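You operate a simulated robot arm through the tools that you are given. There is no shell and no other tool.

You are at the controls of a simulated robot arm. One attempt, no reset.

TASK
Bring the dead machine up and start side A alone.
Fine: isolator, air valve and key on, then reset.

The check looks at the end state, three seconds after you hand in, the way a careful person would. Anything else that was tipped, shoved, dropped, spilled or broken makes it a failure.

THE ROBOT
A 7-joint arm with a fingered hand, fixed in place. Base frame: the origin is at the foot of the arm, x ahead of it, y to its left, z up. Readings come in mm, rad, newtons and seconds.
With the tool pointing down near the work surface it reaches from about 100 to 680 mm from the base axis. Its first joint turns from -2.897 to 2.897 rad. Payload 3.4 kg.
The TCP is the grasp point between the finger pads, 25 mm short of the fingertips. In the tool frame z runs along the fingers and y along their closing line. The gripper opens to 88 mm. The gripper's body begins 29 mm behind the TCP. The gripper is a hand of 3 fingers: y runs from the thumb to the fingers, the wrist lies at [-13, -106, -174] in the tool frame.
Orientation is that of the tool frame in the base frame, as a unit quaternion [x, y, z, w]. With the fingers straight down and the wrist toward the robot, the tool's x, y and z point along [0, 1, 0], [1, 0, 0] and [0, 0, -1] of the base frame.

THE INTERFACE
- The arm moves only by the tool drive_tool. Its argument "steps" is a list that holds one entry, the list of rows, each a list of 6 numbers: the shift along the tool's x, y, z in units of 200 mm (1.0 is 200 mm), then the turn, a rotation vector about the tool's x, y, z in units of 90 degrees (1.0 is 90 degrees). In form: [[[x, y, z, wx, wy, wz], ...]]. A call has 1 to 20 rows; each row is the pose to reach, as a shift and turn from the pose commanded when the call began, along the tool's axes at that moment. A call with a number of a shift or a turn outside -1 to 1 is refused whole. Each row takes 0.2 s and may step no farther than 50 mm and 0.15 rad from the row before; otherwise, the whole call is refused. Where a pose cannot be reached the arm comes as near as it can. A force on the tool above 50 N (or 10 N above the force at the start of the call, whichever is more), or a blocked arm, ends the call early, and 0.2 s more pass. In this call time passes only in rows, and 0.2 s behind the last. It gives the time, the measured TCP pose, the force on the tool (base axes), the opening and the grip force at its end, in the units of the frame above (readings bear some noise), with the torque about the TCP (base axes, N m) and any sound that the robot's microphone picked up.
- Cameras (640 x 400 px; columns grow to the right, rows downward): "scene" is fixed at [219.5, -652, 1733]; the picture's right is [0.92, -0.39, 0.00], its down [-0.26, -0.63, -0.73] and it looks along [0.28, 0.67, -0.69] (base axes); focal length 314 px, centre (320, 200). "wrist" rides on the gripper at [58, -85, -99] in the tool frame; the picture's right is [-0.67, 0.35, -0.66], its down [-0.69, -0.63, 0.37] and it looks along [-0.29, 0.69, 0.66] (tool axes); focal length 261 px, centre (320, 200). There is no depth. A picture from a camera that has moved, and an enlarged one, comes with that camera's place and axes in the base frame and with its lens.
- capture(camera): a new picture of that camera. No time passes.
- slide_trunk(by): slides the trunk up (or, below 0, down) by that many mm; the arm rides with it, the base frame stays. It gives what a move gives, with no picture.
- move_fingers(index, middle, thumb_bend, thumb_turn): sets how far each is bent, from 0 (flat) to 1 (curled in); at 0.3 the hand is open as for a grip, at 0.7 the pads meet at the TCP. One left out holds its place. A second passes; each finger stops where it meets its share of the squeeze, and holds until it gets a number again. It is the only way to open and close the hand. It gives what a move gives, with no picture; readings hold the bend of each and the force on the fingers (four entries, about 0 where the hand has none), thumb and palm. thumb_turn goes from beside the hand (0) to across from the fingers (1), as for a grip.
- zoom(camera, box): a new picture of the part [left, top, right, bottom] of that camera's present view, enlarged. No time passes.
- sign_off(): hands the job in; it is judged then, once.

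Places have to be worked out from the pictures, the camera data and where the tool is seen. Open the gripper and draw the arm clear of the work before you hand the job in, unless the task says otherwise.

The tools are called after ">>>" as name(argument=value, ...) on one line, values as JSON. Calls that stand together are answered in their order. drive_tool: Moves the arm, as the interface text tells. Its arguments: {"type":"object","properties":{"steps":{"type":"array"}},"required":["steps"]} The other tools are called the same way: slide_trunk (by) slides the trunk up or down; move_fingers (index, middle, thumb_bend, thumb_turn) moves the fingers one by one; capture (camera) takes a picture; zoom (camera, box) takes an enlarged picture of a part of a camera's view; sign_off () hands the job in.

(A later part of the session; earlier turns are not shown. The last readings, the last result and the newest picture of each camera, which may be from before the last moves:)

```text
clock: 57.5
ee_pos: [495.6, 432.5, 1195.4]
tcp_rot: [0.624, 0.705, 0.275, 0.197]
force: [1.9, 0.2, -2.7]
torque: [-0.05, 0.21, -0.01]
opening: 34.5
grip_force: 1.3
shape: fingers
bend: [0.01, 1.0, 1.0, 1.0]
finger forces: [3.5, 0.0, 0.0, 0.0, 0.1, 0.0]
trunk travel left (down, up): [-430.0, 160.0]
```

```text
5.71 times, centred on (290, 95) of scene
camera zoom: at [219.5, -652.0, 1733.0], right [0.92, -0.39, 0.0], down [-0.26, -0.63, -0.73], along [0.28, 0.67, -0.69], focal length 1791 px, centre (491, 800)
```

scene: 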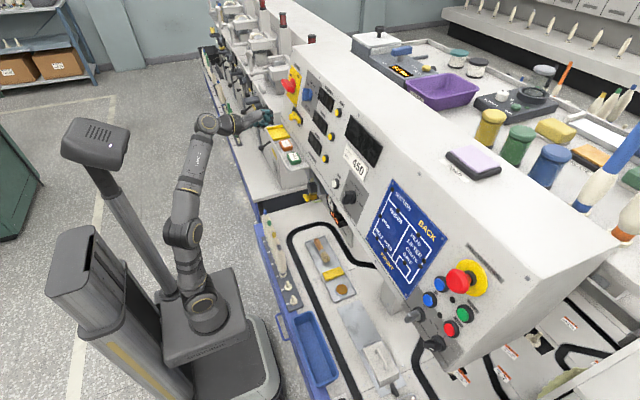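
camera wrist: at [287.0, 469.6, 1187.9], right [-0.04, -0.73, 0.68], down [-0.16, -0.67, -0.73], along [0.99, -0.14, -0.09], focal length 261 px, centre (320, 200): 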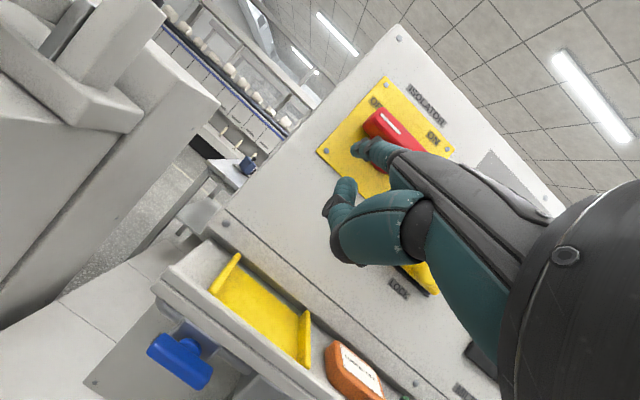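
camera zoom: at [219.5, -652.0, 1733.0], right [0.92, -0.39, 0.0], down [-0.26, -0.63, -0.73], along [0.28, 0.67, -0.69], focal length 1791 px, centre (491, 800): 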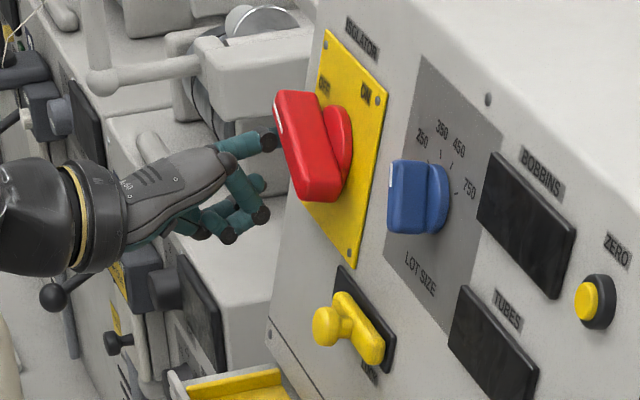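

The isolator turns at just 3.5 N. Continue along the arc up and to the right.

>>> drive_tool(steps=[[[0.0068, 0.0397, -0.0317, 0, 0, 0], [-0.011, 0.088, -0.0715, 0, 0, 0], [-0.039, 0.125, -0.108, 0, 0, 0], [-0.072, 0.1455, -0.133, 0, 0, 0], [-0.111, 0.149, -0.146, 0, 0, 0]]])

>>> zoom(camera="wrist", box=[300, 60, 460, 170])

>>> zoom(camera="scene", box=[240, 60, 340, 130])

```text
clock: 58.7
ee_pos: [503.6, 412.6, 1232.8]
tcp_rot: [0.621, 0.707, 0.275, 0.197]
force: [-3.4, 11.2, -1.5]
torque: [-0.63, -0.11, 0.37]
opening: 35.3
grip_force: 6.5
shape: fingers
bend: [0.01, 1.0, 1.0, 1.0]
finger forces: [11.5, 0.0, 0.0, 0.0, 1.2, 0.0]
trunk travel left (down, up): [-430.0, 160.0]
```

```text
3.64 times, centred on (380, 115) of wrist
camera zoom: at [368.1, 449.2, 1260.7], right [-0.04, -0.73, 0.68], down [-0.15, -0.67, -0.72], along [0.99, -0.13, -0.09], focal length 948 px, centre (102, 509)
```

zoom: 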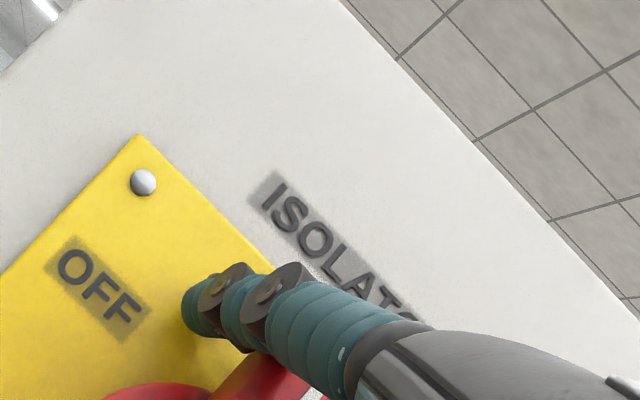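

```text
5.71 times, centred on (290, 95) of scene
camera zoom: at [219.5, -652.0, 1733.0], right [0.92, -0.39, 0.0], down [-0.26, -0.63, -0.73], along [0.28, 0.67, -0.69], focal length 1791 px, centre (491, 800)
```

zoom: 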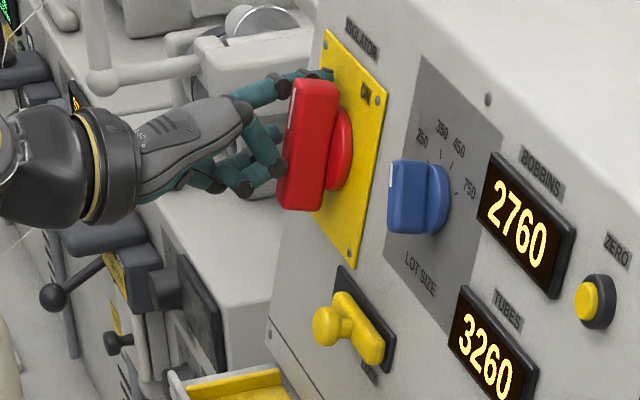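

The displays lit up: isolator is ON, handle vertical against its stop. I ease off and back away.

>>> drive_tool(steps=[[[0.049, 0.0036, 0.007, 0, 0, 0], [0.0707, -0.112, -0.086, 0, 0, 0], [0.092, -0.2275, -0.1793, 0, 0, 0], [0.113, -0.343, -0.2725, 0, 0, 0]]])

>>> capture(camera="wrist")

>>> capture(camera="scene")

>>> zoom(camera="scene", box=[240, 60, 340, 130])

>>> zoom(camera="scene", box=[370, 230, 500, 350])

```text
clock: 59.7
ee_pos: [414.8, 420.3, 1234.4]
tcp_rot: [0.623, 0.705, 0.276, 0.197]
force: [0.1, -0.5, -0.3]
torque: [-0.02, -0.03, 0.03]
opening: 36.1
grip_force: 0.0
shape: fingers
bend: [0.0, 1.0, 1.0, 1.0]
finger forces: [0.1, 0.0, 0.0, 0.0, 0.0, 0.0]
trunk travel left (down, up): [-430.0, 160.0]
```

```text
taken
camera wrist: at [279.7, 456.6, 1261.8], right [-0.04, -0.73, 0.68], down [-0.16, -0.67, -0.73], along [0.99, -0.14, -0.09], focal length 261 px, centre (320, 200)
```

wrist: 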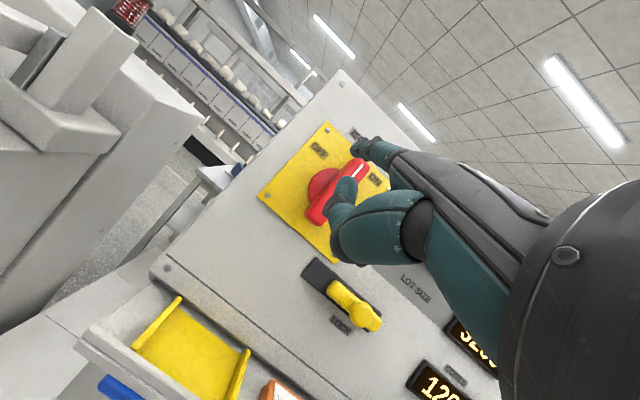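

```text
taken
```

scene: 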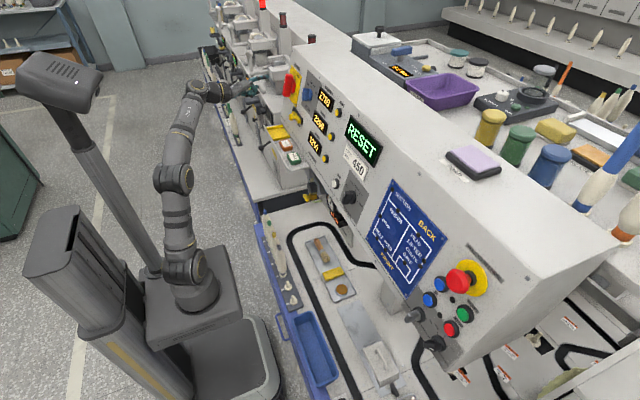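

```text
5.71 times, centred on (290, 95) of scene
camera zoom: at [219.5, -652.0, 1733.0], right [0.92, -0.39, 0.0], down [-0.26, -0.63, -0.73], along [0.28, 0.67, -0.69], focal length 1791 px, centre (491, 800)
```

zoom: 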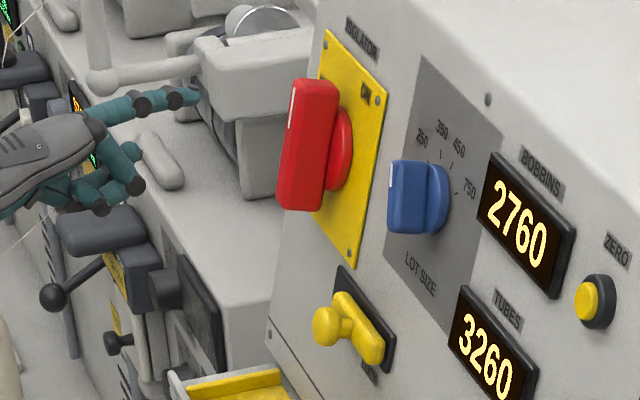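

```text
3.33 times, centred on (435, 290) of scene
camera zoom: at [219.5, -652.0, 1733.0], right [0.92, -0.39, 0.0], down [-0.26, -0.63, -0.73], along [0.28, 0.67, -0.69], focal length 1045 px, centre (-63, -100)
```

zoom: 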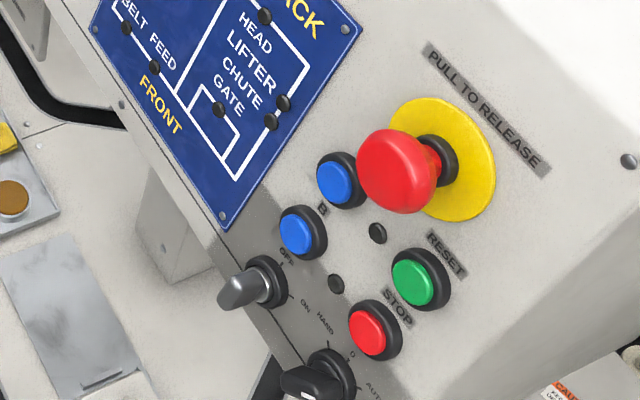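

The main display now asks for "RESET", so power and air are good. Next is the key at the far right: I raise and cross to the right in stages, staying clear of the panel.

>>> drive_tool(steps=[[[-0.101, 0.0265, -0.056, 0, 0, 0], [-0.2025, 0.053, -0.113, 0, 0, 0], [-0.304, 0.0795, -0.169, 0, 0, 0], [-0.405, 0.106, -0.2255, 0, 0, 0], [-0.506, 0.1325, -0.282, 0, 0, 0], [-0.6075, 0.159, -0.338, 0, 0, 0], [-0.709, 0.1855, -0.395, 0, 0, 0], [-0.81, 0.212, -0.451, 0, 0, 0]]])

>>> capture(camera="scene")

```text
clock: 61.5
ee_pos: [413.8, 246.8, 1320.3]
tcp_rot: [0.623, 0.705, 0.276, 0.197]
force: [0.2, 0.2, 0.2]
torque: [-0.01, -0.04, 0.0]
opening: 35.9
grip_force: 0.1
shape: fingers
bend: [0.0, 1.0, 1.0, 1.0]
finger forces: [0.1, 0.0, 0.0, 0.1, 0.0, 0.1]
trunk travel left (down, up): [-430.0, 160.0]
```

```text
taken
```

scene: 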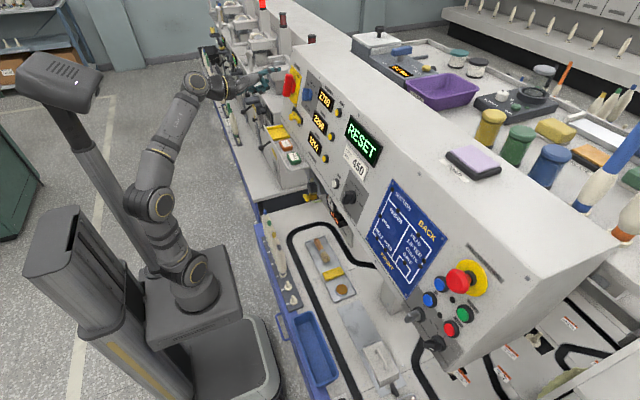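

All clear. Continue right another 200 mm with a small yaw to the right.

>>> drive_tool(steps=[[[-0.123, 0.0015, -0.0253, -0.0015, -0.0141, 0.0171], [-0.246, 0.003, -0.0506, -0.0029, -0.0282, 0.0343], [-0.369, 0.0045, -0.076, -0.0044, -0.0423, 0.0514], [-0.492, 0.006, -0.101, -0.0059, -0.0564, 0.0685], [-0.615, 0.0075, -0.1266, -0.0073, -0.0704, 0.0856], [-0.738, 0.009, -0.152, -0.0088, -0.0845, 0.1028], [-0.861, 0.0105, -0.177, -0.0102, -0.0986, 0.12], [-0.984, 0.012, -0.2025, -0.0117, -0.1127, 0.137]]])

>>> capture(camera="scene")

```text
clock: 63.3
ee_pos: [415.0, 47.1, 1340.0]
tcp_rot: [0.715, 0.612, 0.246, 0.233]
force: [-0.4, -0.9, 0.0]
torque: [0.0, 0.02, 0.03]
opening: 35.8
grip_force: 0.0
shape: fingers
bend: [0.0, 1.0, 1.0, 1.0]
finger forces: [0.0, 0.0, 0.0, 0.1, 0.1, 0.0]
trunk travel left (down, up): [-430.0, 160.0]
```

```text
taken
```

scene: 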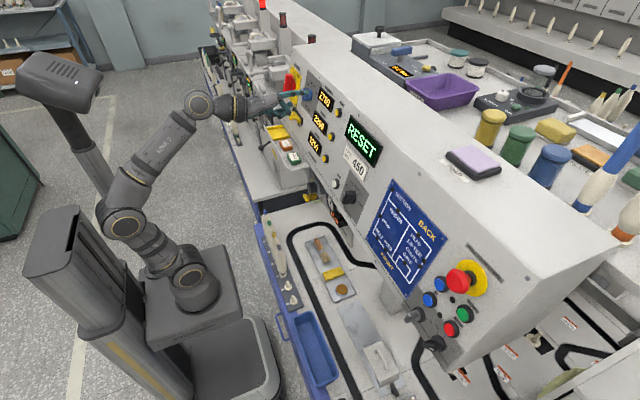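

Tracking well; the elbow drifts backward, so I rise 50 mm more while continuing right.

>>> drive_tool(steps=[[[-0.11, 0.044, -0.019, -0.0016, -0.0151, 0.0184], [-0.22, 0.089, -0.039, -0.0031, -0.0302, 0.0367], [-0.33, 0.133, -0.058, -0.0047, -0.0453, 0.0551], [-0.439, 0.178, -0.078, -0.0063, -0.0604, 0.0734], [-0.549, 0.222, -0.097, -0.0079, -0.0755, 0.0918], [-0.659, 0.267, -0.117, -0.0094, -0.0906, 0.1101], [-0.769, 0.311, -0.136, -0.011, -0.1057, 0.1285]]])

>>> capture(camera="scene")

```text
clock: 64.9
ee_pos: [430.1, -111.6, 1392.4]
tcp_rot: [0.789, 0.512, 0.213, 0.263]
force: [0.0, 0.1, -0.5]
torque: [0.0, 0.0, -0.02]
opening: 35.8
grip_force: 0.0
shape: fingers
bend: [0.0, 1.0, 1.0, 1.0]
finger forces: [0.1, 0.0, 0.0, 0.0, 0.0, 0.0]
trunk travel left (down, up): [-430.0, 160.0]
```

```text
taken
```

scene: 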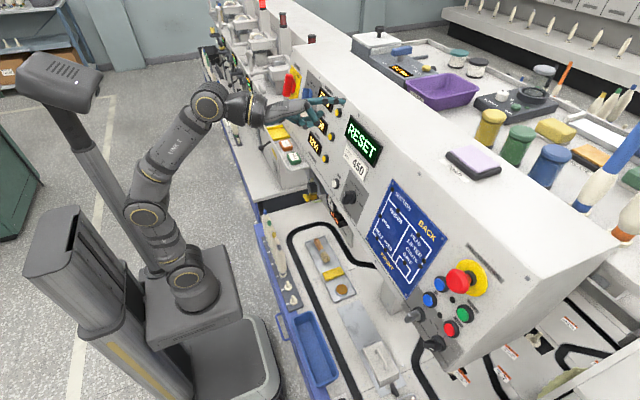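

Good. Keep this orientation and move to about (410,-300,1300), in front of the mimic board.

>>> drive_tool(steps=[[[-0.104, -0.005, 0.053, 0, 0, 0], [-0.208, -0.01, 0.106, 0, 0, 0], [-0.311, -0.015, 0.159, 0, 0, 0], [-0.415, -0.02, 0.212, 0, 0, 0], [-0.519, -0.025, 0.266, 0, 0, 0], [-0.623, -0.03, 0.319, 0, 0, 0], [-0.726, -0.035, 0.372, 0, 0, 0], [-0.83, -0.04, 0.425, 0, 0, 0], [-0.934, -0.045, 0.478, 0, 0, 0]]])

>>> capture(camera="scene")

>>> capture(camera="wrist")

```text
clock: 66.9
ee_pos: [410.3, -300.0, 1297.6]
tcp_rot: [0.789, 0.513, 0.214, 0.263]
force: [0.4, -0.5, -0.1]
torque: [0.01, -0.01, -0.01]
opening: 35.9
grip_force: 0.0
shape: fingers
bend: [0.0, 1.0, 1.0, 1.0]
finger forces: [0.1, 0.0, 0.0, 0.0, 0.1, 0.0]
trunk travel left (down, up): [-430.0, 160.0]
```

```text
taken
```

scene: 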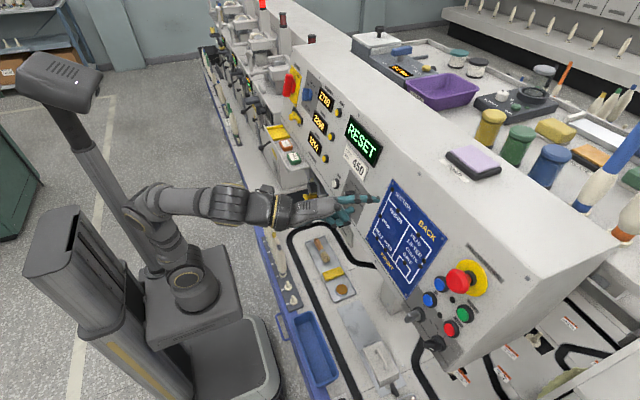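

```text
taken
camera wrist: at [312.8, -200.0, 1324.9], right [-0.41, -0.61, 0.68], down [-0.48, -0.49, -0.73], along [0.78, -0.63, -0.09], focal length 261 px, centre (320, 200)
```

wrist: 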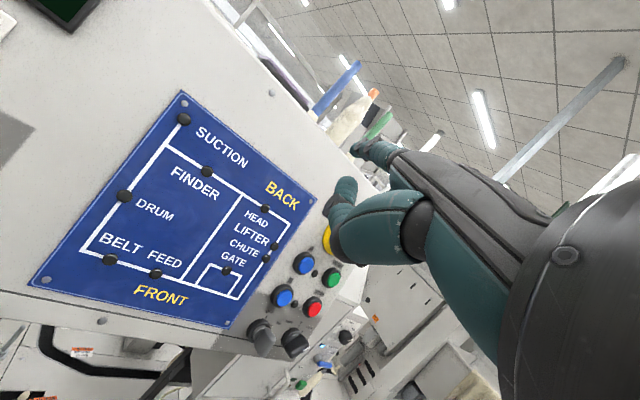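

Next to about (430,-420,1250), left of and in front of the button cluster, staying 45 mm off the E-stop.

>>> drive_tool(steps=[[[-0.088, 0.02, 0.0605, 0, 0, 0], [-0.177, 0.04, 0.121, 0, 0, 0], [-0.265, 0.06, 0.1815, 0, 0, 0], [-0.353, 0.079, 0.242, 0, 0, 0], [-0.442, 0.099, 0.3025, 0, 0, 0], [-0.53, 0.119, 0.363, 0, 0, 0]]])

>>> capture(camera="wrist")

>>> zoom(camera="scene", box=[340, 190, 500, 350])

```text
clock: 68.3
ee_pos: [429.2, -420.6, 1251.0]
tcp_rot: [0.788, 0.513, 0.215, 0.263]
force: [-0.1, -0.6, -0.4]
torque: [0.03, -0.02, -0.02]
opening: 35.8
grip_force: 0.0
shape: fingers
bend: [0.0, 1.0, 1.0, 1.0]
finger forces: [0.0, 0.0, 0.0, 0.0, 0.1, 0.1]
trunk travel left (down, up): [-430.0, 160.0]
```

```text
taken
camera wrist: at [332.3, -319.7, 1277.7], right [-0.41, -0.61, 0.68], down [-0.48, -0.49, -0.73], along [0.78, -0.63, -0.09], focal length 261 px, centre (320, 200)
```

wrist: 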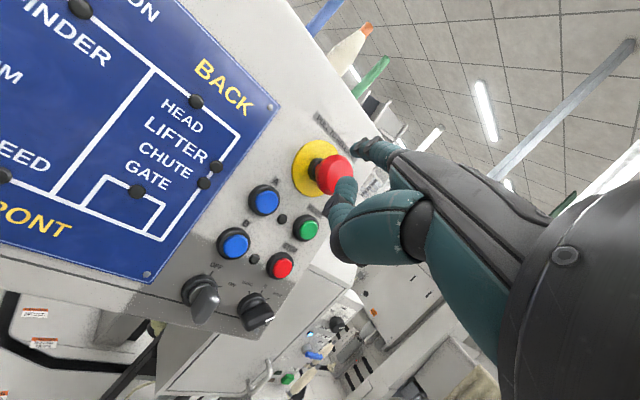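

```text
2.50 times, centred on (420, 270) of scene
camera zoom: at [219.5, -652.0, 1733.0], right [0.92, -0.39, 0.0], down [-0.26, -0.63, -0.73], along [0.28, 0.67, -0.69], focal length 784 px, centre (70, 25)
```

zoom: 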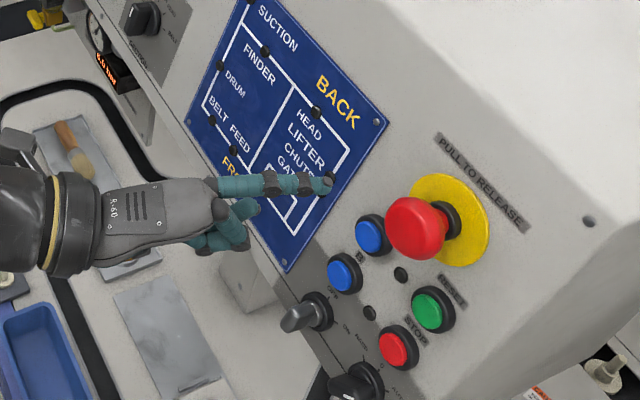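

Zoom on the key and the nearby buttons for exact geometry.

>>> zoom(camera="wrist", box=[150, 240, 300, 350])

>>> zoom(camera="scene", box=[390, 280, 460, 350])

>>> zoom(camera="wrist", box=[220, 130, 370, 290])

```text
3.64 times, centred on (225, 295) of wrist
camera zoom: at [332.3, -319.7, 1277.7], right [-0.41, -0.61, 0.68], down [-0.48, -0.49, -0.73], along [0.78, -0.63, -0.09], focal length 948 px, centre (666, -146)
```

zoom: 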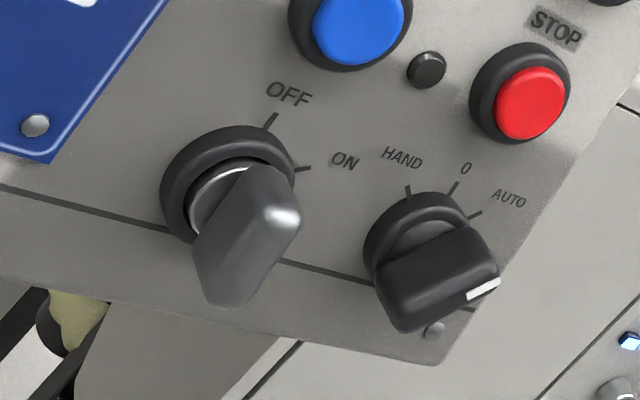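

```text
5.71 times, centred on (425, 315) of scene
camera zoom: at [219.5, -652.0, 1733.0], right [0.92, -0.39, 0.0], down [-0.26, -0.63, -0.73], along [0.28, 0.67, -0.69], focal length 1791 px, centre (-280, -457)
```

zoom: 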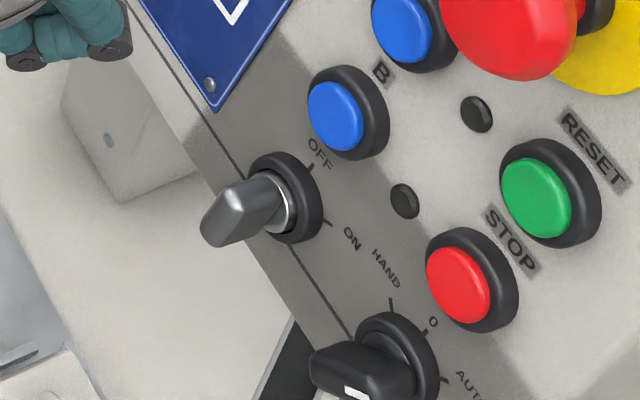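

```text
2.50 times, centred on (295, 210) of wrist
camera zoom: at [332.3, -319.7, 1277.7], right [-0.41, -0.61, 0.68], down [-0.48, -0.49, -0.73], along [0.78, -0.63, -0.09], focal length 652 px, centre (382, 175)
```

zoom: 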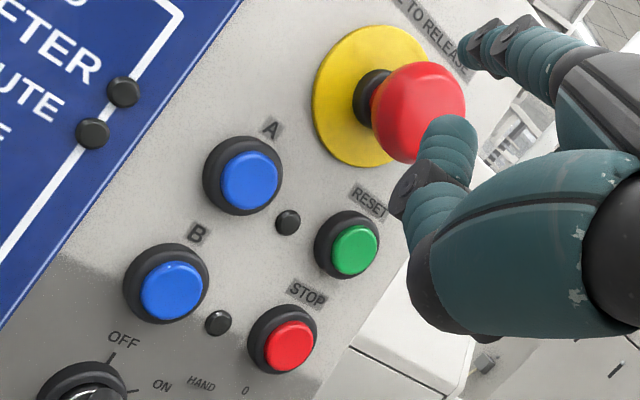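

Key (OFF at 12 o'clock, ON at about 2) has its bow centre near (505,-446,1122). I shift left/back slightly and lower with the trunk so that the arm keeps its good posture.

>>> drive_tool(steps=[[[0.06, -0.043, -0.03, 0, 0, 0], [0.119, -0.085, -0.06, 0, 0, 0]]])

>>> slide_trunk(by=-176)

>>> capture(camera="wrist")

>>> zoom(camera="scene", box=[370, 260, 460, 340])

```text
clock: 68.9
ee_pos: [420.6, -389.2, 1251.5]
tcp_rot: [0.789, 0.513, 0.213, 0.263]
force: [-0.5, -0.4, -0.3]
torque: [0.0, 0.0, -0.02]
opening: 36.0
grip_force: 0.0
shape: fingers
bend: [0.0, 1.0, 1.0, 1.0]
finger forces: [0.0, 0.0, 0.1, 0.1, 0.0, 0.0]
trunk travel left (down, up): [-430.0, 160.0]
```

```text
clock: 70.8
ee_pos: [419.0, -389.2, 1075.0]
tcp_rot: [0.788, 0.513, 0.214, 0.263]
force: [-0.6, -1.2, 0.2]
torque: [0.02, -0.04, 0.04]
opening: 36.2
grip_force: 0.0
shape: fingers
bend: [0.0, 1.0, 1.0, 1.0]
finger forces: [0.0, 0.1, 0.0, 0.0, 0.0, 0.0]
trunk travel left (down, up): [-254.0, 336.0]
```

```text
taken
camera wrist: at [322.8, -288.4, 1102.6], right [-0.41, -0.61, 0.68], down [-0.48, -0.49, -0.73], along [0.78, -0.63, -0.09], focal length 261 px, centre (320, 200)
```

wrist: 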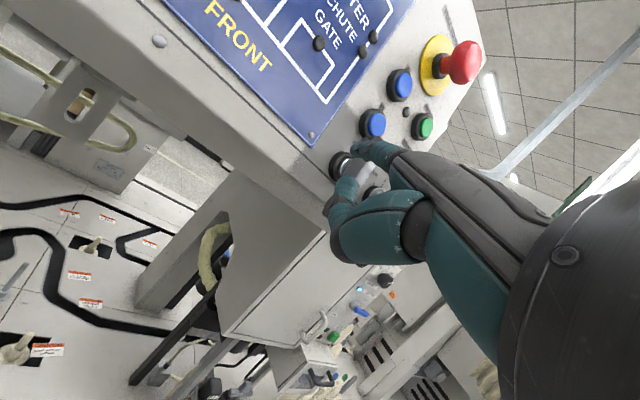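

```text
5.00 times, centred on (415, 300) of scene
camera zoom: at [219.5, -652.0, 1733.0], right [0.92, -0.39, 0.0], down [-0.26, -0.63, -0.73], along [0.28, 0.67, -0.69], focal length 1567 px, centre (-155, -300)
```

zoom: 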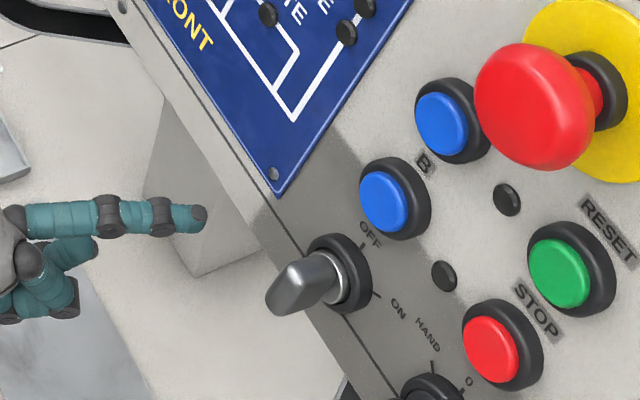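

Tip is at about (479,-409,1131). I advance to the left side of the key bow's upper half.

>>> drive_tool(steps=[[[0.003, 0.07, 0.058, 0, 0, 0], [0.0055, 0.14, 0.116, 0, 0, 0]]])

>>> zoom(camera="wrist", box=[300, 90, 440, 210])

>>> zoom(camera="scene", box=[380, 270, 460, 340])

```text
clock: 71.4
ee_pos: [453.5, -402.5, 1073.9]
tcp_rot: [0.788, 0.514, 0.214, 0.263]
force: [0.0, -0.3, -0.5]
torque: [0.01, -0.01, 0.03]
opening: 35.9
grip_force: 0.1
shape: fingers
bend: [0.0, 1.0, 1.0, 1.0]
finger forces: [0.1, 0.1, 0.1, 0.1, 0.1, 0.0]
trunk travel left (down, up): [-254.0, 336.0]
```

```text
3.33 times, centred on (370, 150) of wrist
camera zoom: at [356.4, -300.9, 1102.8], right [-0.41, -0.6, 0.68], down [-0.48, -0.49, -0.73], along [0.78, -0.63, -0.09], focal length 869 px, centre (153, 367)
```

zoom: 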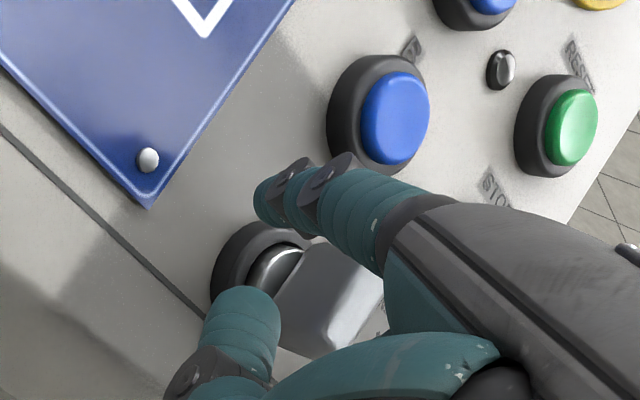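

```text
5.71 times, centred on (420, 305) of scene
camera zoom: at [219.5, -652.0, 1733.0], right [0.92, -0.39, 0.0], down [-0.26, -0.63, -0.73], along [0.28, 0.67, -0.69], focal length 1791 px, centre (-251, -400)
```

zoom: 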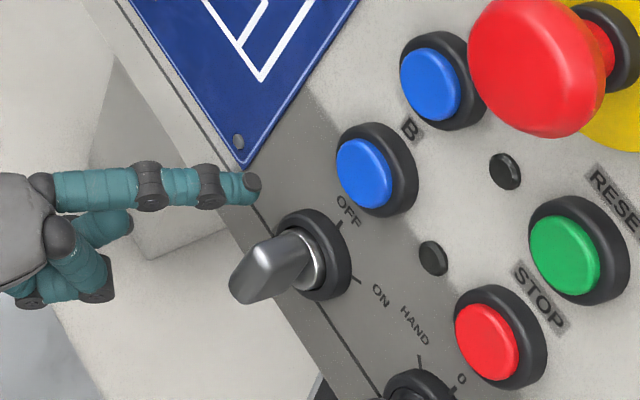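

The tip is beside the key bow at its upper left. I push gently to the right (-Y), 20 mm.

>>> drive_tool(steps=[[[-0.0368, 0.0134, 0.0079, 0, 0, 0], [-0.064, 0.0267, 0.01, 0, 0, 0], [-0.091, 0.043, 0.0082, 0, 0, 0]]])

>>> zoom(camera="wrist", box=[300, 90, 440, 210])

>>> zoom(camera="scene", box=[380, 270, 460, 340])

```text
clock: 72.2
ee_pos: [453.0, -419.3, 1078.9]
tcp_rot: [0.789, 0.513, 0.213, 0.263]
force: [-2.0, 2.6, -0.3]
torque: [-0.18, -0.02, 0.17]
opening: 35.8
grip_force: 1.8
shape: fingers
bend: [0.0, 1.0, 1.0, 1.0]
finger forces: [2.9, 0.0, 0.0, 0.0, 0.0, 0.0]
trunk travel left (down, up): [-254.0, 336.0]
```

```text
3.33 times, centred on (370, 150) of wrist
camera zoom: at [356.3, -320.0, 1105.6], right [-0.41, -0.61, 0.68], down [-0.48, -0.49, -0.73], along [0.78, -0.63, -0.09], focal length 869 px, centre (153, 367)
```

zoom: 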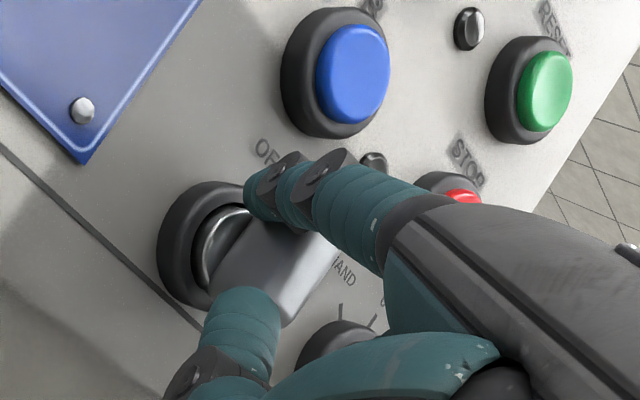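

```text
5.71 times, centred on (420, 305) of scene
camera zoom: at [219.5, -652.0, 1733.0], right [0.92, -0.39, 0.0], down [-0.26, -0.63, -0.73], along [0.28, 0.67, -0.69], focal length 1791 px, centre (-251, -400)
```

zoom: 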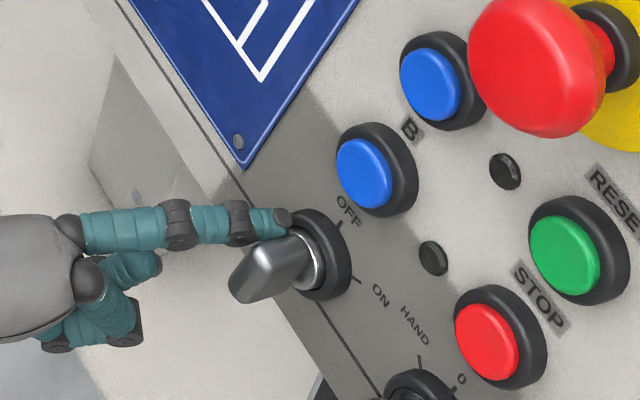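

Contact at 2.9 N on the bow. Push further, slightly lower so as not to ride over it.

>>> drive_tool(steps=[[[-0.0375, 0.007, 0.0155, 0, 0, 0], [-0.0647, 0.0204, 0.0176, 0, 0, 0]]])

>>> zoom(camera="wrist", box=[300, 90, 440, 210])

>>> zoom(camera="scene", box=[380, 270, 460, 340])

```text
clock: 72.8
ee_pos: [455.7, -433.8, 1077.1]
tcp_rot: [0.788, 0.514, 0.213, 0.263]
force: [0.1, 3.3, 1.7]
torque: [-0.17, -0.06, 0.18]
opening: 37.3
grip_force: 1.6
shape: fingers
bend: [0.0, 1.0, 1.0, 1.0]
finger forces: [3.1, 0.0, 0.0, 0.1, 0.1, 0.0]
trunk travel left (down, up): [-254.0, 336.0]
```

```text
3.33 times, centred on (370, 150) of wrist
camera zoom: at [357.5, -333.4, 1105.0], right [-0.41, -0.6, 0.68], down [-0.48, -0.49, -0.73], along [0.78, -0.62, -0.09], focal length 869 px, centre (153, 367)
```

zoom: 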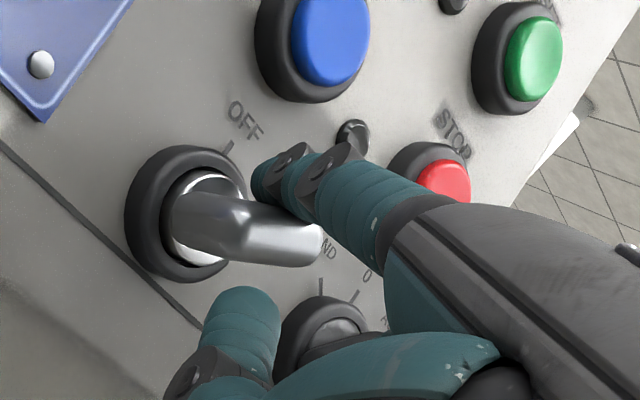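

```text
5.71 times, centred on (420, 305) of scene
camera zoom: at [219.5, -652.0, 1733.0], right [0.92, -0.39, 0.0], down [-0.26, -0.63, -0.73], along [0.28, 0.67, -0.69], focal length 1791 px, centre (-251, -400)
```

zoom: 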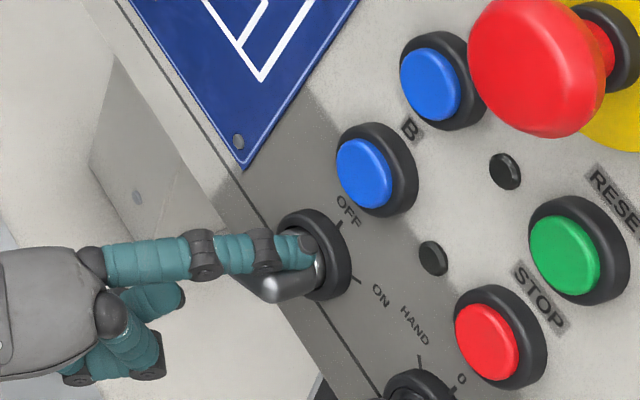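

The key has turned well over. I press a bit more right-and-down to make sure it sits on its ON stop.

>>> drive_tool(steps=[[[-0.0125, -0.005, 0.014, 0, 0, 0], [-0.025, -0.0105, 0.028, 0, 0, 0]]])

>>> zoom(camera="wrist", box=[300, 90, 440, 210])

>>> capture(camera="scene")

```text
clock: 73.4
ee_pos: [454.6, -438.5, 1071.8]
tcp_rot: [0.788, 0.514, 0.213, 0.265]
force: [0.0, 7.5, 6.6]
torque: [-0.53, -0.3, 0.34]
opening: 39.7
grip_force: 4.9
shape: fingers
bend: [0.0, 1.0, 1.0, 1.0]
finger forces: [10.1, 0.0, 0.0, 0.0, 0.0, 0.0]
trunk travel left (down, up): [-254.0, 336.0]
```

```text
3.33 times, centred on (370, 150) of wrist
camera zoom: at [356.9, -337.1, 1100.0], right [-0.41, -0.6, 0.68], down [-0.48, -0.49, -0.73], along [0.78, -0.62, -0.08], focal length 869 px, centre (153, 367)
```

zoom: 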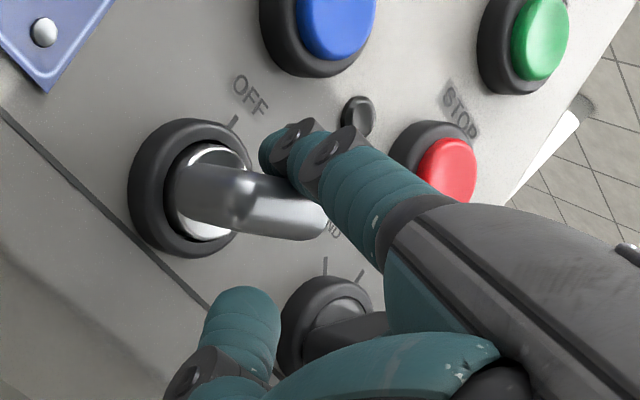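

```text
taken
```

scene: 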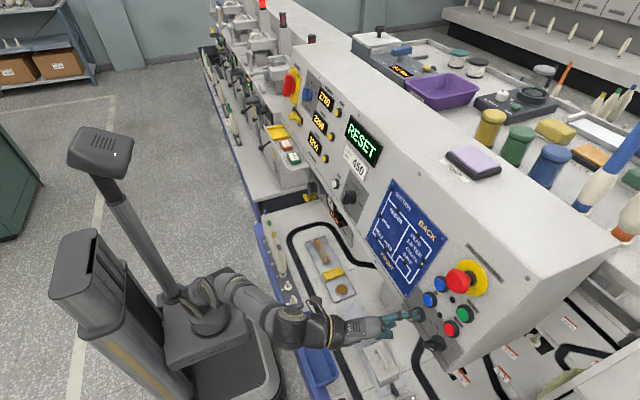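

The force reached 10 N without further motion, so the key is on its stop. Back out and look at the key.

>>> drive_tool(steps=[[[0.0105, -0.008, -0.038, 0, 0, 0], [-0.0295, -0.14, -0.15, 0, 0, 0], [-0.0645, -0.2525, -0.246, 0, 0, 0]]])

>>> zoom(camera="scene", box=[380, 250, 480, 340])

>>> zoom(camera="scene", box=[310, 90, 460, 240])

>>> capture(camera="wrist")

```text
clock: 74.2
ee_pos: [385.6, -425.6, 1075.2]
tcp_rot: [0.789, 0.513, 0.212, 0.263]
force: [-0.4, 0.5, 0.2]
torque: [-0.02, -0.02, -0.01]
opening: 36.0
grip_force: 0.1
shape: fingers
bend: [0.0, 1.0, 1.0, 1.0]
finger forces: [0.0, 0.0, 0.0, 0.0, 0.1, 0.1]
trunk travel left (down, up): [-254.0, 336.0]
```

```text
4.44 times, centred on (430, 295) of scene
camera zoom: at [219.5, -652.0, 1733.0], right [0.92, -0.39, 0.0], down [-0.26, -0.63, -0.73], along [0.28, 0.67, -0.69], focal length 1393 px, centre (-169, -222)
```

zoom: 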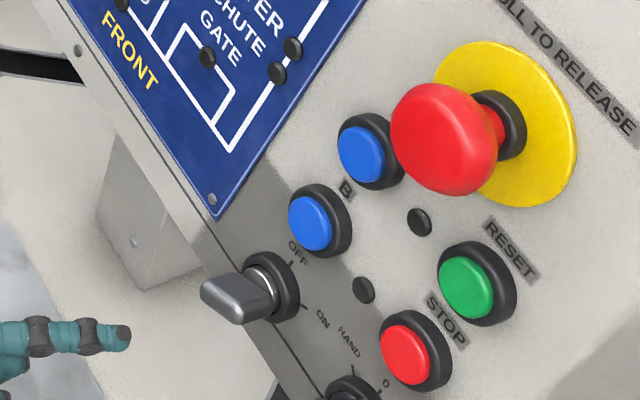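

```text
2.67 times, centred on (385, 165) of scene
camera zoom: at [219.5, -652.0, 1733.0], right [0.92, -0.39, 0.0], down [-0.26, -0.63, -0.73], along [0.28, 0.67, -0.69], focal length 836 px, centre (147, 293)
```

zoom: 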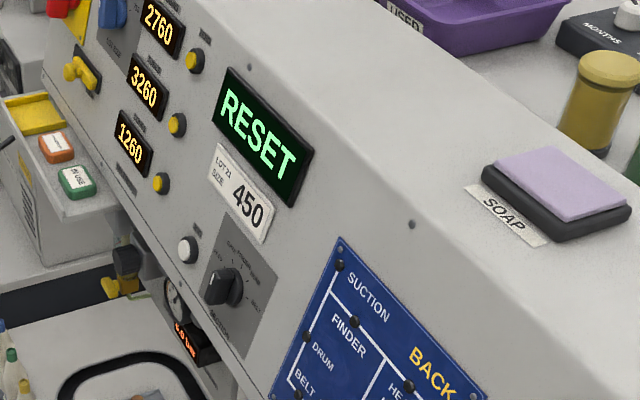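

```text
taken
camera wrist: at [288.7, -324.9, 1102.0], right [-0.41, -0.6, 0.68], down [-0.48, -0.49, -0.73], along [0.77, -0.63, -0.09], focal length 261 px, centre (320, 200)
```

wrist: 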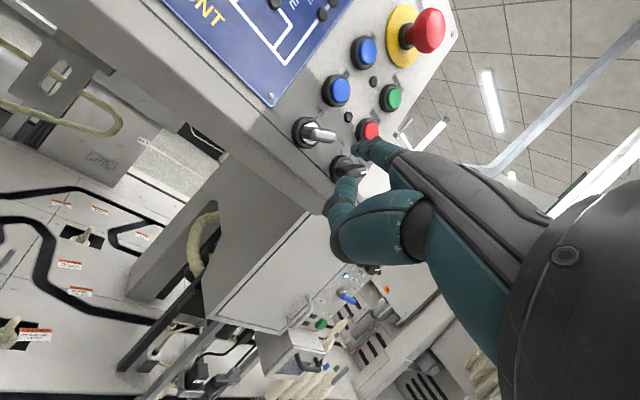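

The key is clearly at ON. RESET is next at (544,-512,1219): trunk up 220, then come down in front of it, keeping away from the E-stop.

>>> slide_trunk(by=220)

>>> drive_tool(steps=[[[-0.004, -0.095, 0.115, 0, 0, 0], [-0.008, -0.19, 0.231, 0, 0, 0], [-0.013, -0.285, 0.346, 0, 0, 0], [-0.04, -0.37, 0.458, 0, 0, 0], [-0.15, -0.33, 0.446, 0, 0, 0], [-0.26, -0.28, 0.433, 0, 0, 0]]])

>>> zoom(camera="scene", box=[390, 240, 500, 340])

>>> capture(camera="wrist")

```text
clock: 76.6
ee_pos: [386.3, -425.0, 1294.7]
tcp_rot: [0.789, 0.512, 0.212, 0.264]
force: [0.7, 1.0, 0.5]
torque: [0.05, 0.0, -0.03]
opening: 36.1
grip_force: 0.1
shape: fingers
bend: [0.0, 1.0, 1.0, 1.0]
finger forces: [0.0, 0.1, 0.1, 0.0, 0.0, 0.0]
trunk travel left (down, up): [-474.0, 116.0]
```

```text
clock: 78.0
ee_pos: [380.9, -473.6, 1189.0]
tcp_rot: [0.789, 0.513, 0.214, 0.263]
force: [0.3, 0.3, 0.0]
torque: [0.02, 0.0, -0.02]
opening: 36.1
grip_force: 0.0
shape: fingers
bend: [0.0, 1.0, 1.0, 1.0]
finger forces: [0.0, 0.1, 0.0, 0.0, 0.0, 0.0]
trunk travel left (down, up): [-474.0, 116.0]
```

```text
4.00 times, centred on (445, 290) of scene
camera zoom: at [219.5, -652.0, 1733.0], right [0.92, -0.39, 0.0], down [-0.26, -0.63, -0.73], along [0.28, 0.67, -0.69], focal length 1254 px, centre (-180, -160)
```

zoom: 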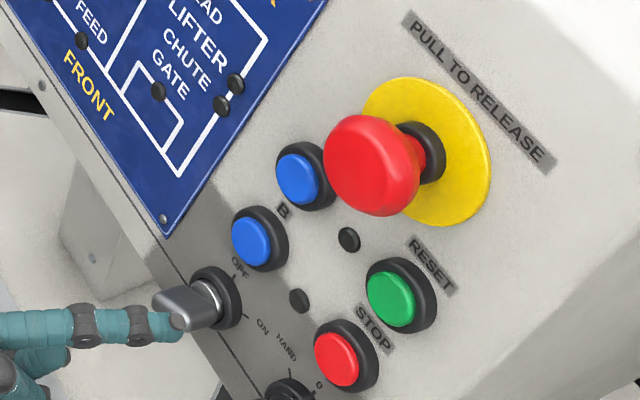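

```text
taken
camera wrist: at [283.6, -372.9, 1216.8], right [-0.41, -0.61, 0.68], down [-0.48, -0.49, -0.73], along [0.78, -0.63, -0.09], focal length 261 px, centre (320, 200)
```

wrist: 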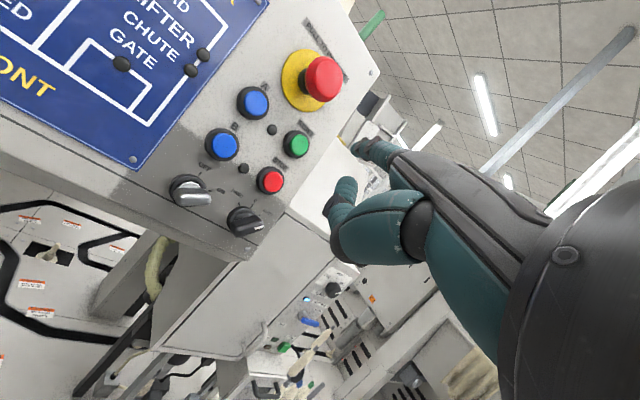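

Tip near (441,-493,1245). Move to 30 mm in front of the RESET cap.

>>> drive_tool(steps=[[[0.01, 0.046, 0.063, 0, 0, 0], [0.02, 0.092, 0.125, 0, 0, 0], [0.029, 0.139, 0.188, 0, 0, 0], [0.039, 0.185, 0.251, 0, 0, 0], [0.049, 0.231, 0.3135, 0, 0, 0]]])

>>> zoom(camera="scene", box=[390, 240, 500, 340])

>>> zoom(camera="wrist", box=[260, 60, 440, 220])

```text
clock: 79.2
ee_pos: [453.7, -490.3, 1170.6]
tcp_rot: [0.789, 0.513, 0.213, 0.264]
force: [-0.8, 0.5, 0.1]
torque: [-0.02, 0.02, 0.0]
opening: 36.3
grip_force: 0.0
shape: fingers
bend: [0.0, 1.0, 1.0, 1.0]
finger forces: [0.1, 0.0, 0.0, 0.0, 0.0, 0.0]
trunk travel left (down, up): [-474.0, 116.0]
```

```text
4.00 times, centred on (445, 290) of scene
camera zoom: at [219.5, -652.0, 1733.0], right [0.92, -0.39, 0.0], down [-0.26, -0.63, -0.73], along [0.28, 0.67, -0.69], focal length 1254 px, centre (-180, -160)
```

zoom: 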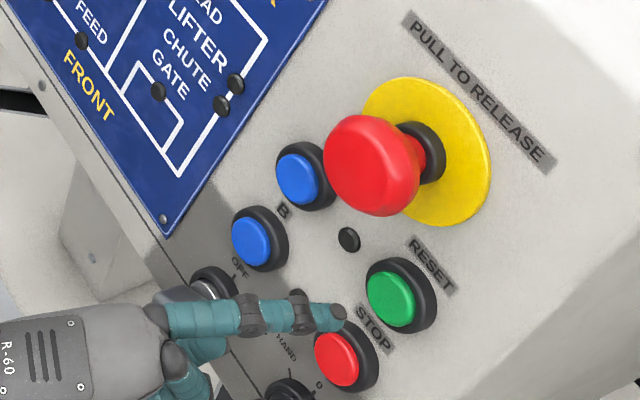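

```text
2.50 times, centred on (350, 140) of wrist
camera zoom: at [356.1, -389.1, 1198.9], right [-0.41, -0.61, 0.68], down [-0.48, -0.49, -0.73], along [0.78, -0.63, -0.09], focal length 652 px, centre (245, 350)
```

zoom: 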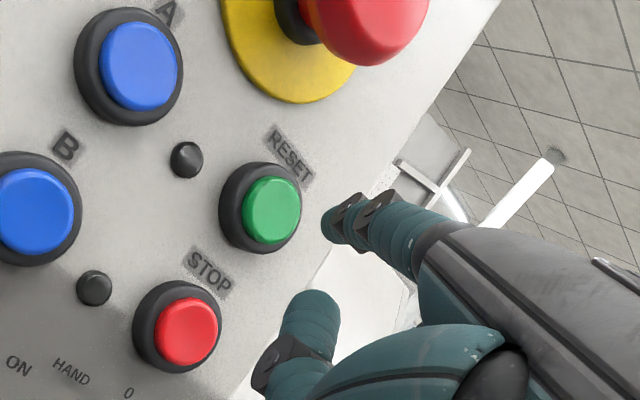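

Triangulated: tip (514,-510,1224), cap (547,-510,1217) – lined up along the panel normal. Press in steps.

>>> drive_tool(steps=[[[0.0356, 0.0515, 0.0779, 0, 0, 0], [0.0498, 0.0721, 0.109, 0, 0, 0], [0.0605, 0.0876, 0.1324, 0, 0, 0]]])

>>> zoom(camera="scene", box=[330, 110, 400, 180])

>>> zoom(camera="wrist", box=[260, 60, 440, 220])

```text
clock: 80.0
ee_pos: [485.2, -489.9, 1163.5]
tcp_rot: [0.789, 0.512, 0.213, 0.264]
force: [-6.7, 0.7, 0.8]
torque: [-0.06, -0.37, -0.02]
opening: 37.0
grip_force: 2.5
shape: fingers
bend: [0.0, 1.0, 1.0, 1.0]
finger forces: [5.5, 0.1, 0.0, 0.0, 0.0, 0.1]
trunk travel left (down, up): [-474.0, 116.0]
heard: click
```

```text
5.71 times, centred on (365, 145) of scene
camera zoom: at [219.5, -652.0, 1733.0], right [0.92, -0.39, 0.0], down [-0.26, -0.63, -0.73], along [0.28, 0.67, -0.69], focal length 1791 px, centre (63, 514)
```

zoom: 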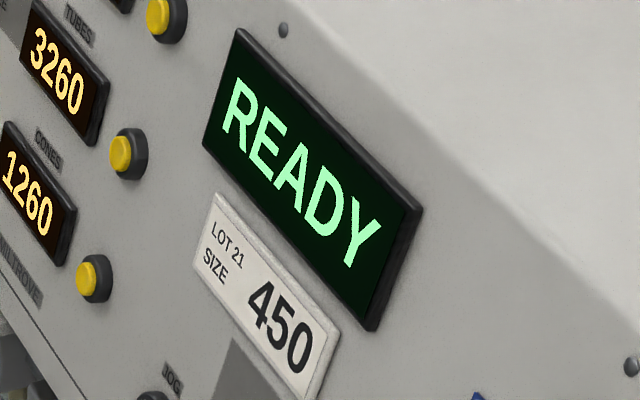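

```text
2.50 times, centred on (350, 140) of wrist
camera zoom: at [387.9, -390.0, 1190.9], right [-0.41, -0.6, 0.68], down [-0.48, -0.49, -0.73], along [0.77, -0.63, -0.09], focal length 652 px, centre (245, 350)
```

zoom: 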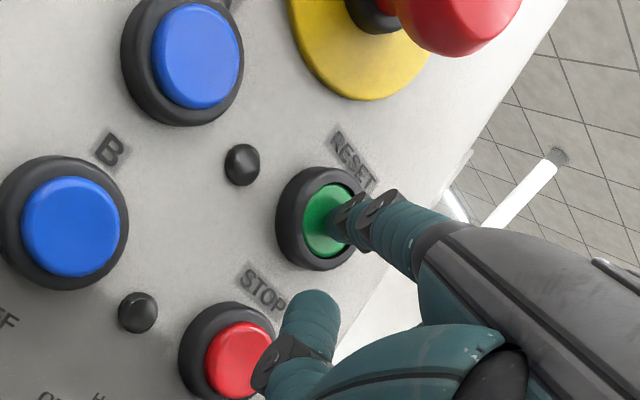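

A click, and the display says READY. Back off and shift 62 mm left to sit in front of A (upper blue).

>>> drive_tool(steps=[[[-0.0356, -0.0515, -0.0779, 0, 0, 0], [-0.0605, -0.0876, -0.1324, 0, 0, 0], [0.0821, -0.1396, -0.1629, 0, 0, 0], [0.2245, -0.1916, -0.1934, 0, 0, 0]]])

>>> zoom(camera="scene", box=[390, 240, 500, 340])

>>> zoom(camera="wrist", box=[260, 60, 440, 220])

>>> capture(camera="scene")

```text
clock: 81.0
ee_pos: [451.8, -428.1, 1171.4]
tcp_rot: [0.789, 0.513, 0.212, 0.263]
force: [-0.5, 0.6, -0.2]
torque: [-0.04, -0.02, 0.0]
opening: 36.3
grip_force: 0.0
shape: fingers
bend: [0.0, 1.0, 1.0, 1.0]
finger forces: [0.1, 0.0, 0.0, 0.0, 0.0, 0.0]
trunk travel left (down, up): [-474.0, 116.0]
```

```text
4.00 times, centred on (445, 290) of scene
camera zoom: at [219.5, -652.0, 1733.0], right [0.92, -0.39, 0.0], down [-0.26, -0.63, -0.73], along [0.28, 0.67, -0.69], focal length 1254 px, centre (-180, -160)
```

zoom: 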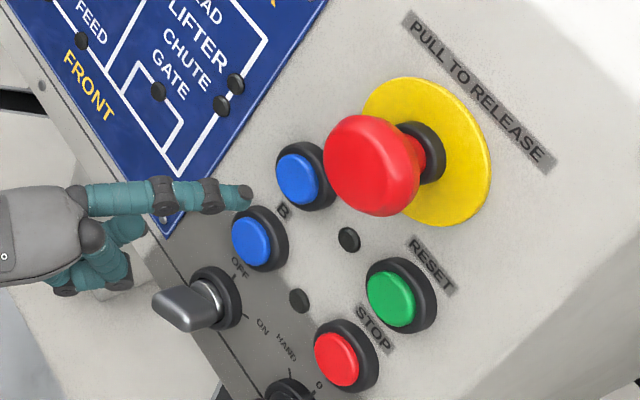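

```text
2.50 times, centred on (350, 140) of wrist
camera zoom: at [355.1, -327.8, 1198.3], right [-0.41, -0.61, 0.68], down [-0.48, -0.49, -0.73], along [0.78, -0.63, -0.09], focal length 652 px, centre (245, 350)
```

zoom: 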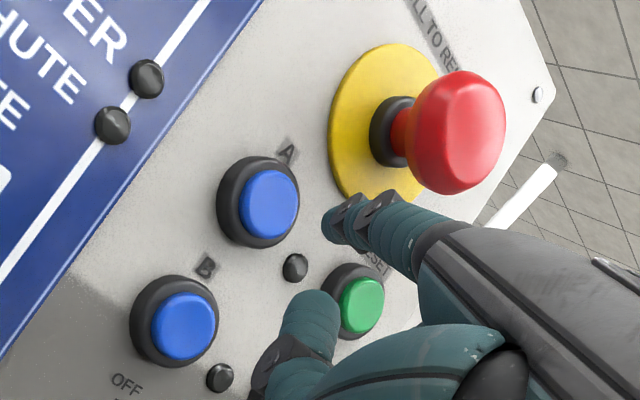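

```text
taken
```

scene: 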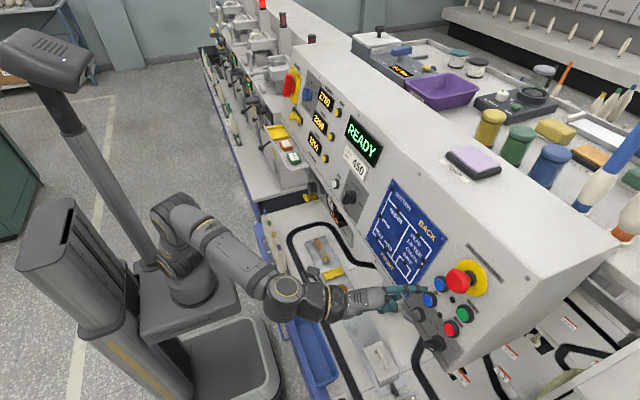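

A's cap lies in the same relation to the tip as RESET's did. Press A the same way.

>>> drive_tool(steps=[[[0.0356, 0.0578, 0.0702, 0, 0, 0], [0.0498, 0.0784, 0.1013, 0, 0, 0], [0.0605, 0.0939, 0.1247, 0, 0, 0]]])

>>> capture(camera="scene")

>>> zoom(camera="wrist", box=[260, 60, 440, 220])

```text
clock: 81.8
ee_pos: [485.6, -430.4, 1166.1]
tcp_rot: [0.789, 0.512, 0.214, 0.263]
force: [-4.5, 1.5, 1.0]
torque: [-0.07, -0.31, -0.01]
opening: 36.6
grip_force: 2.0
shape: fingers
bend: [0.0, 1.0, 1.0, 1.0]
finger forces: [4.5, 0.0, 0.0, 0.1, 0.1, 0.1]
trunk travel left (down, up): [-474.0, 116.0]
heard: click
```

```text
taken
```

scene: 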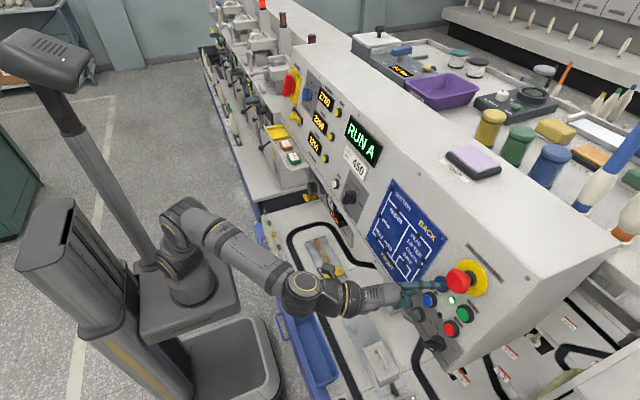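

```text
2.50 times, centred on (350, 140) of wrist
camera zoom: at [387.8, -329.1, 1193.2], right [-0.41, -0.6, 0.68], down [-0.48, -0.49, -0.73], along [0.77, -0.63, -0.09], focal length 652 px, centre (245, 350)
```

zoom: 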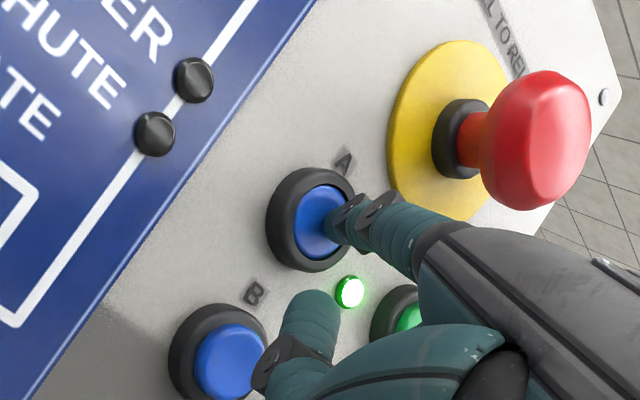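

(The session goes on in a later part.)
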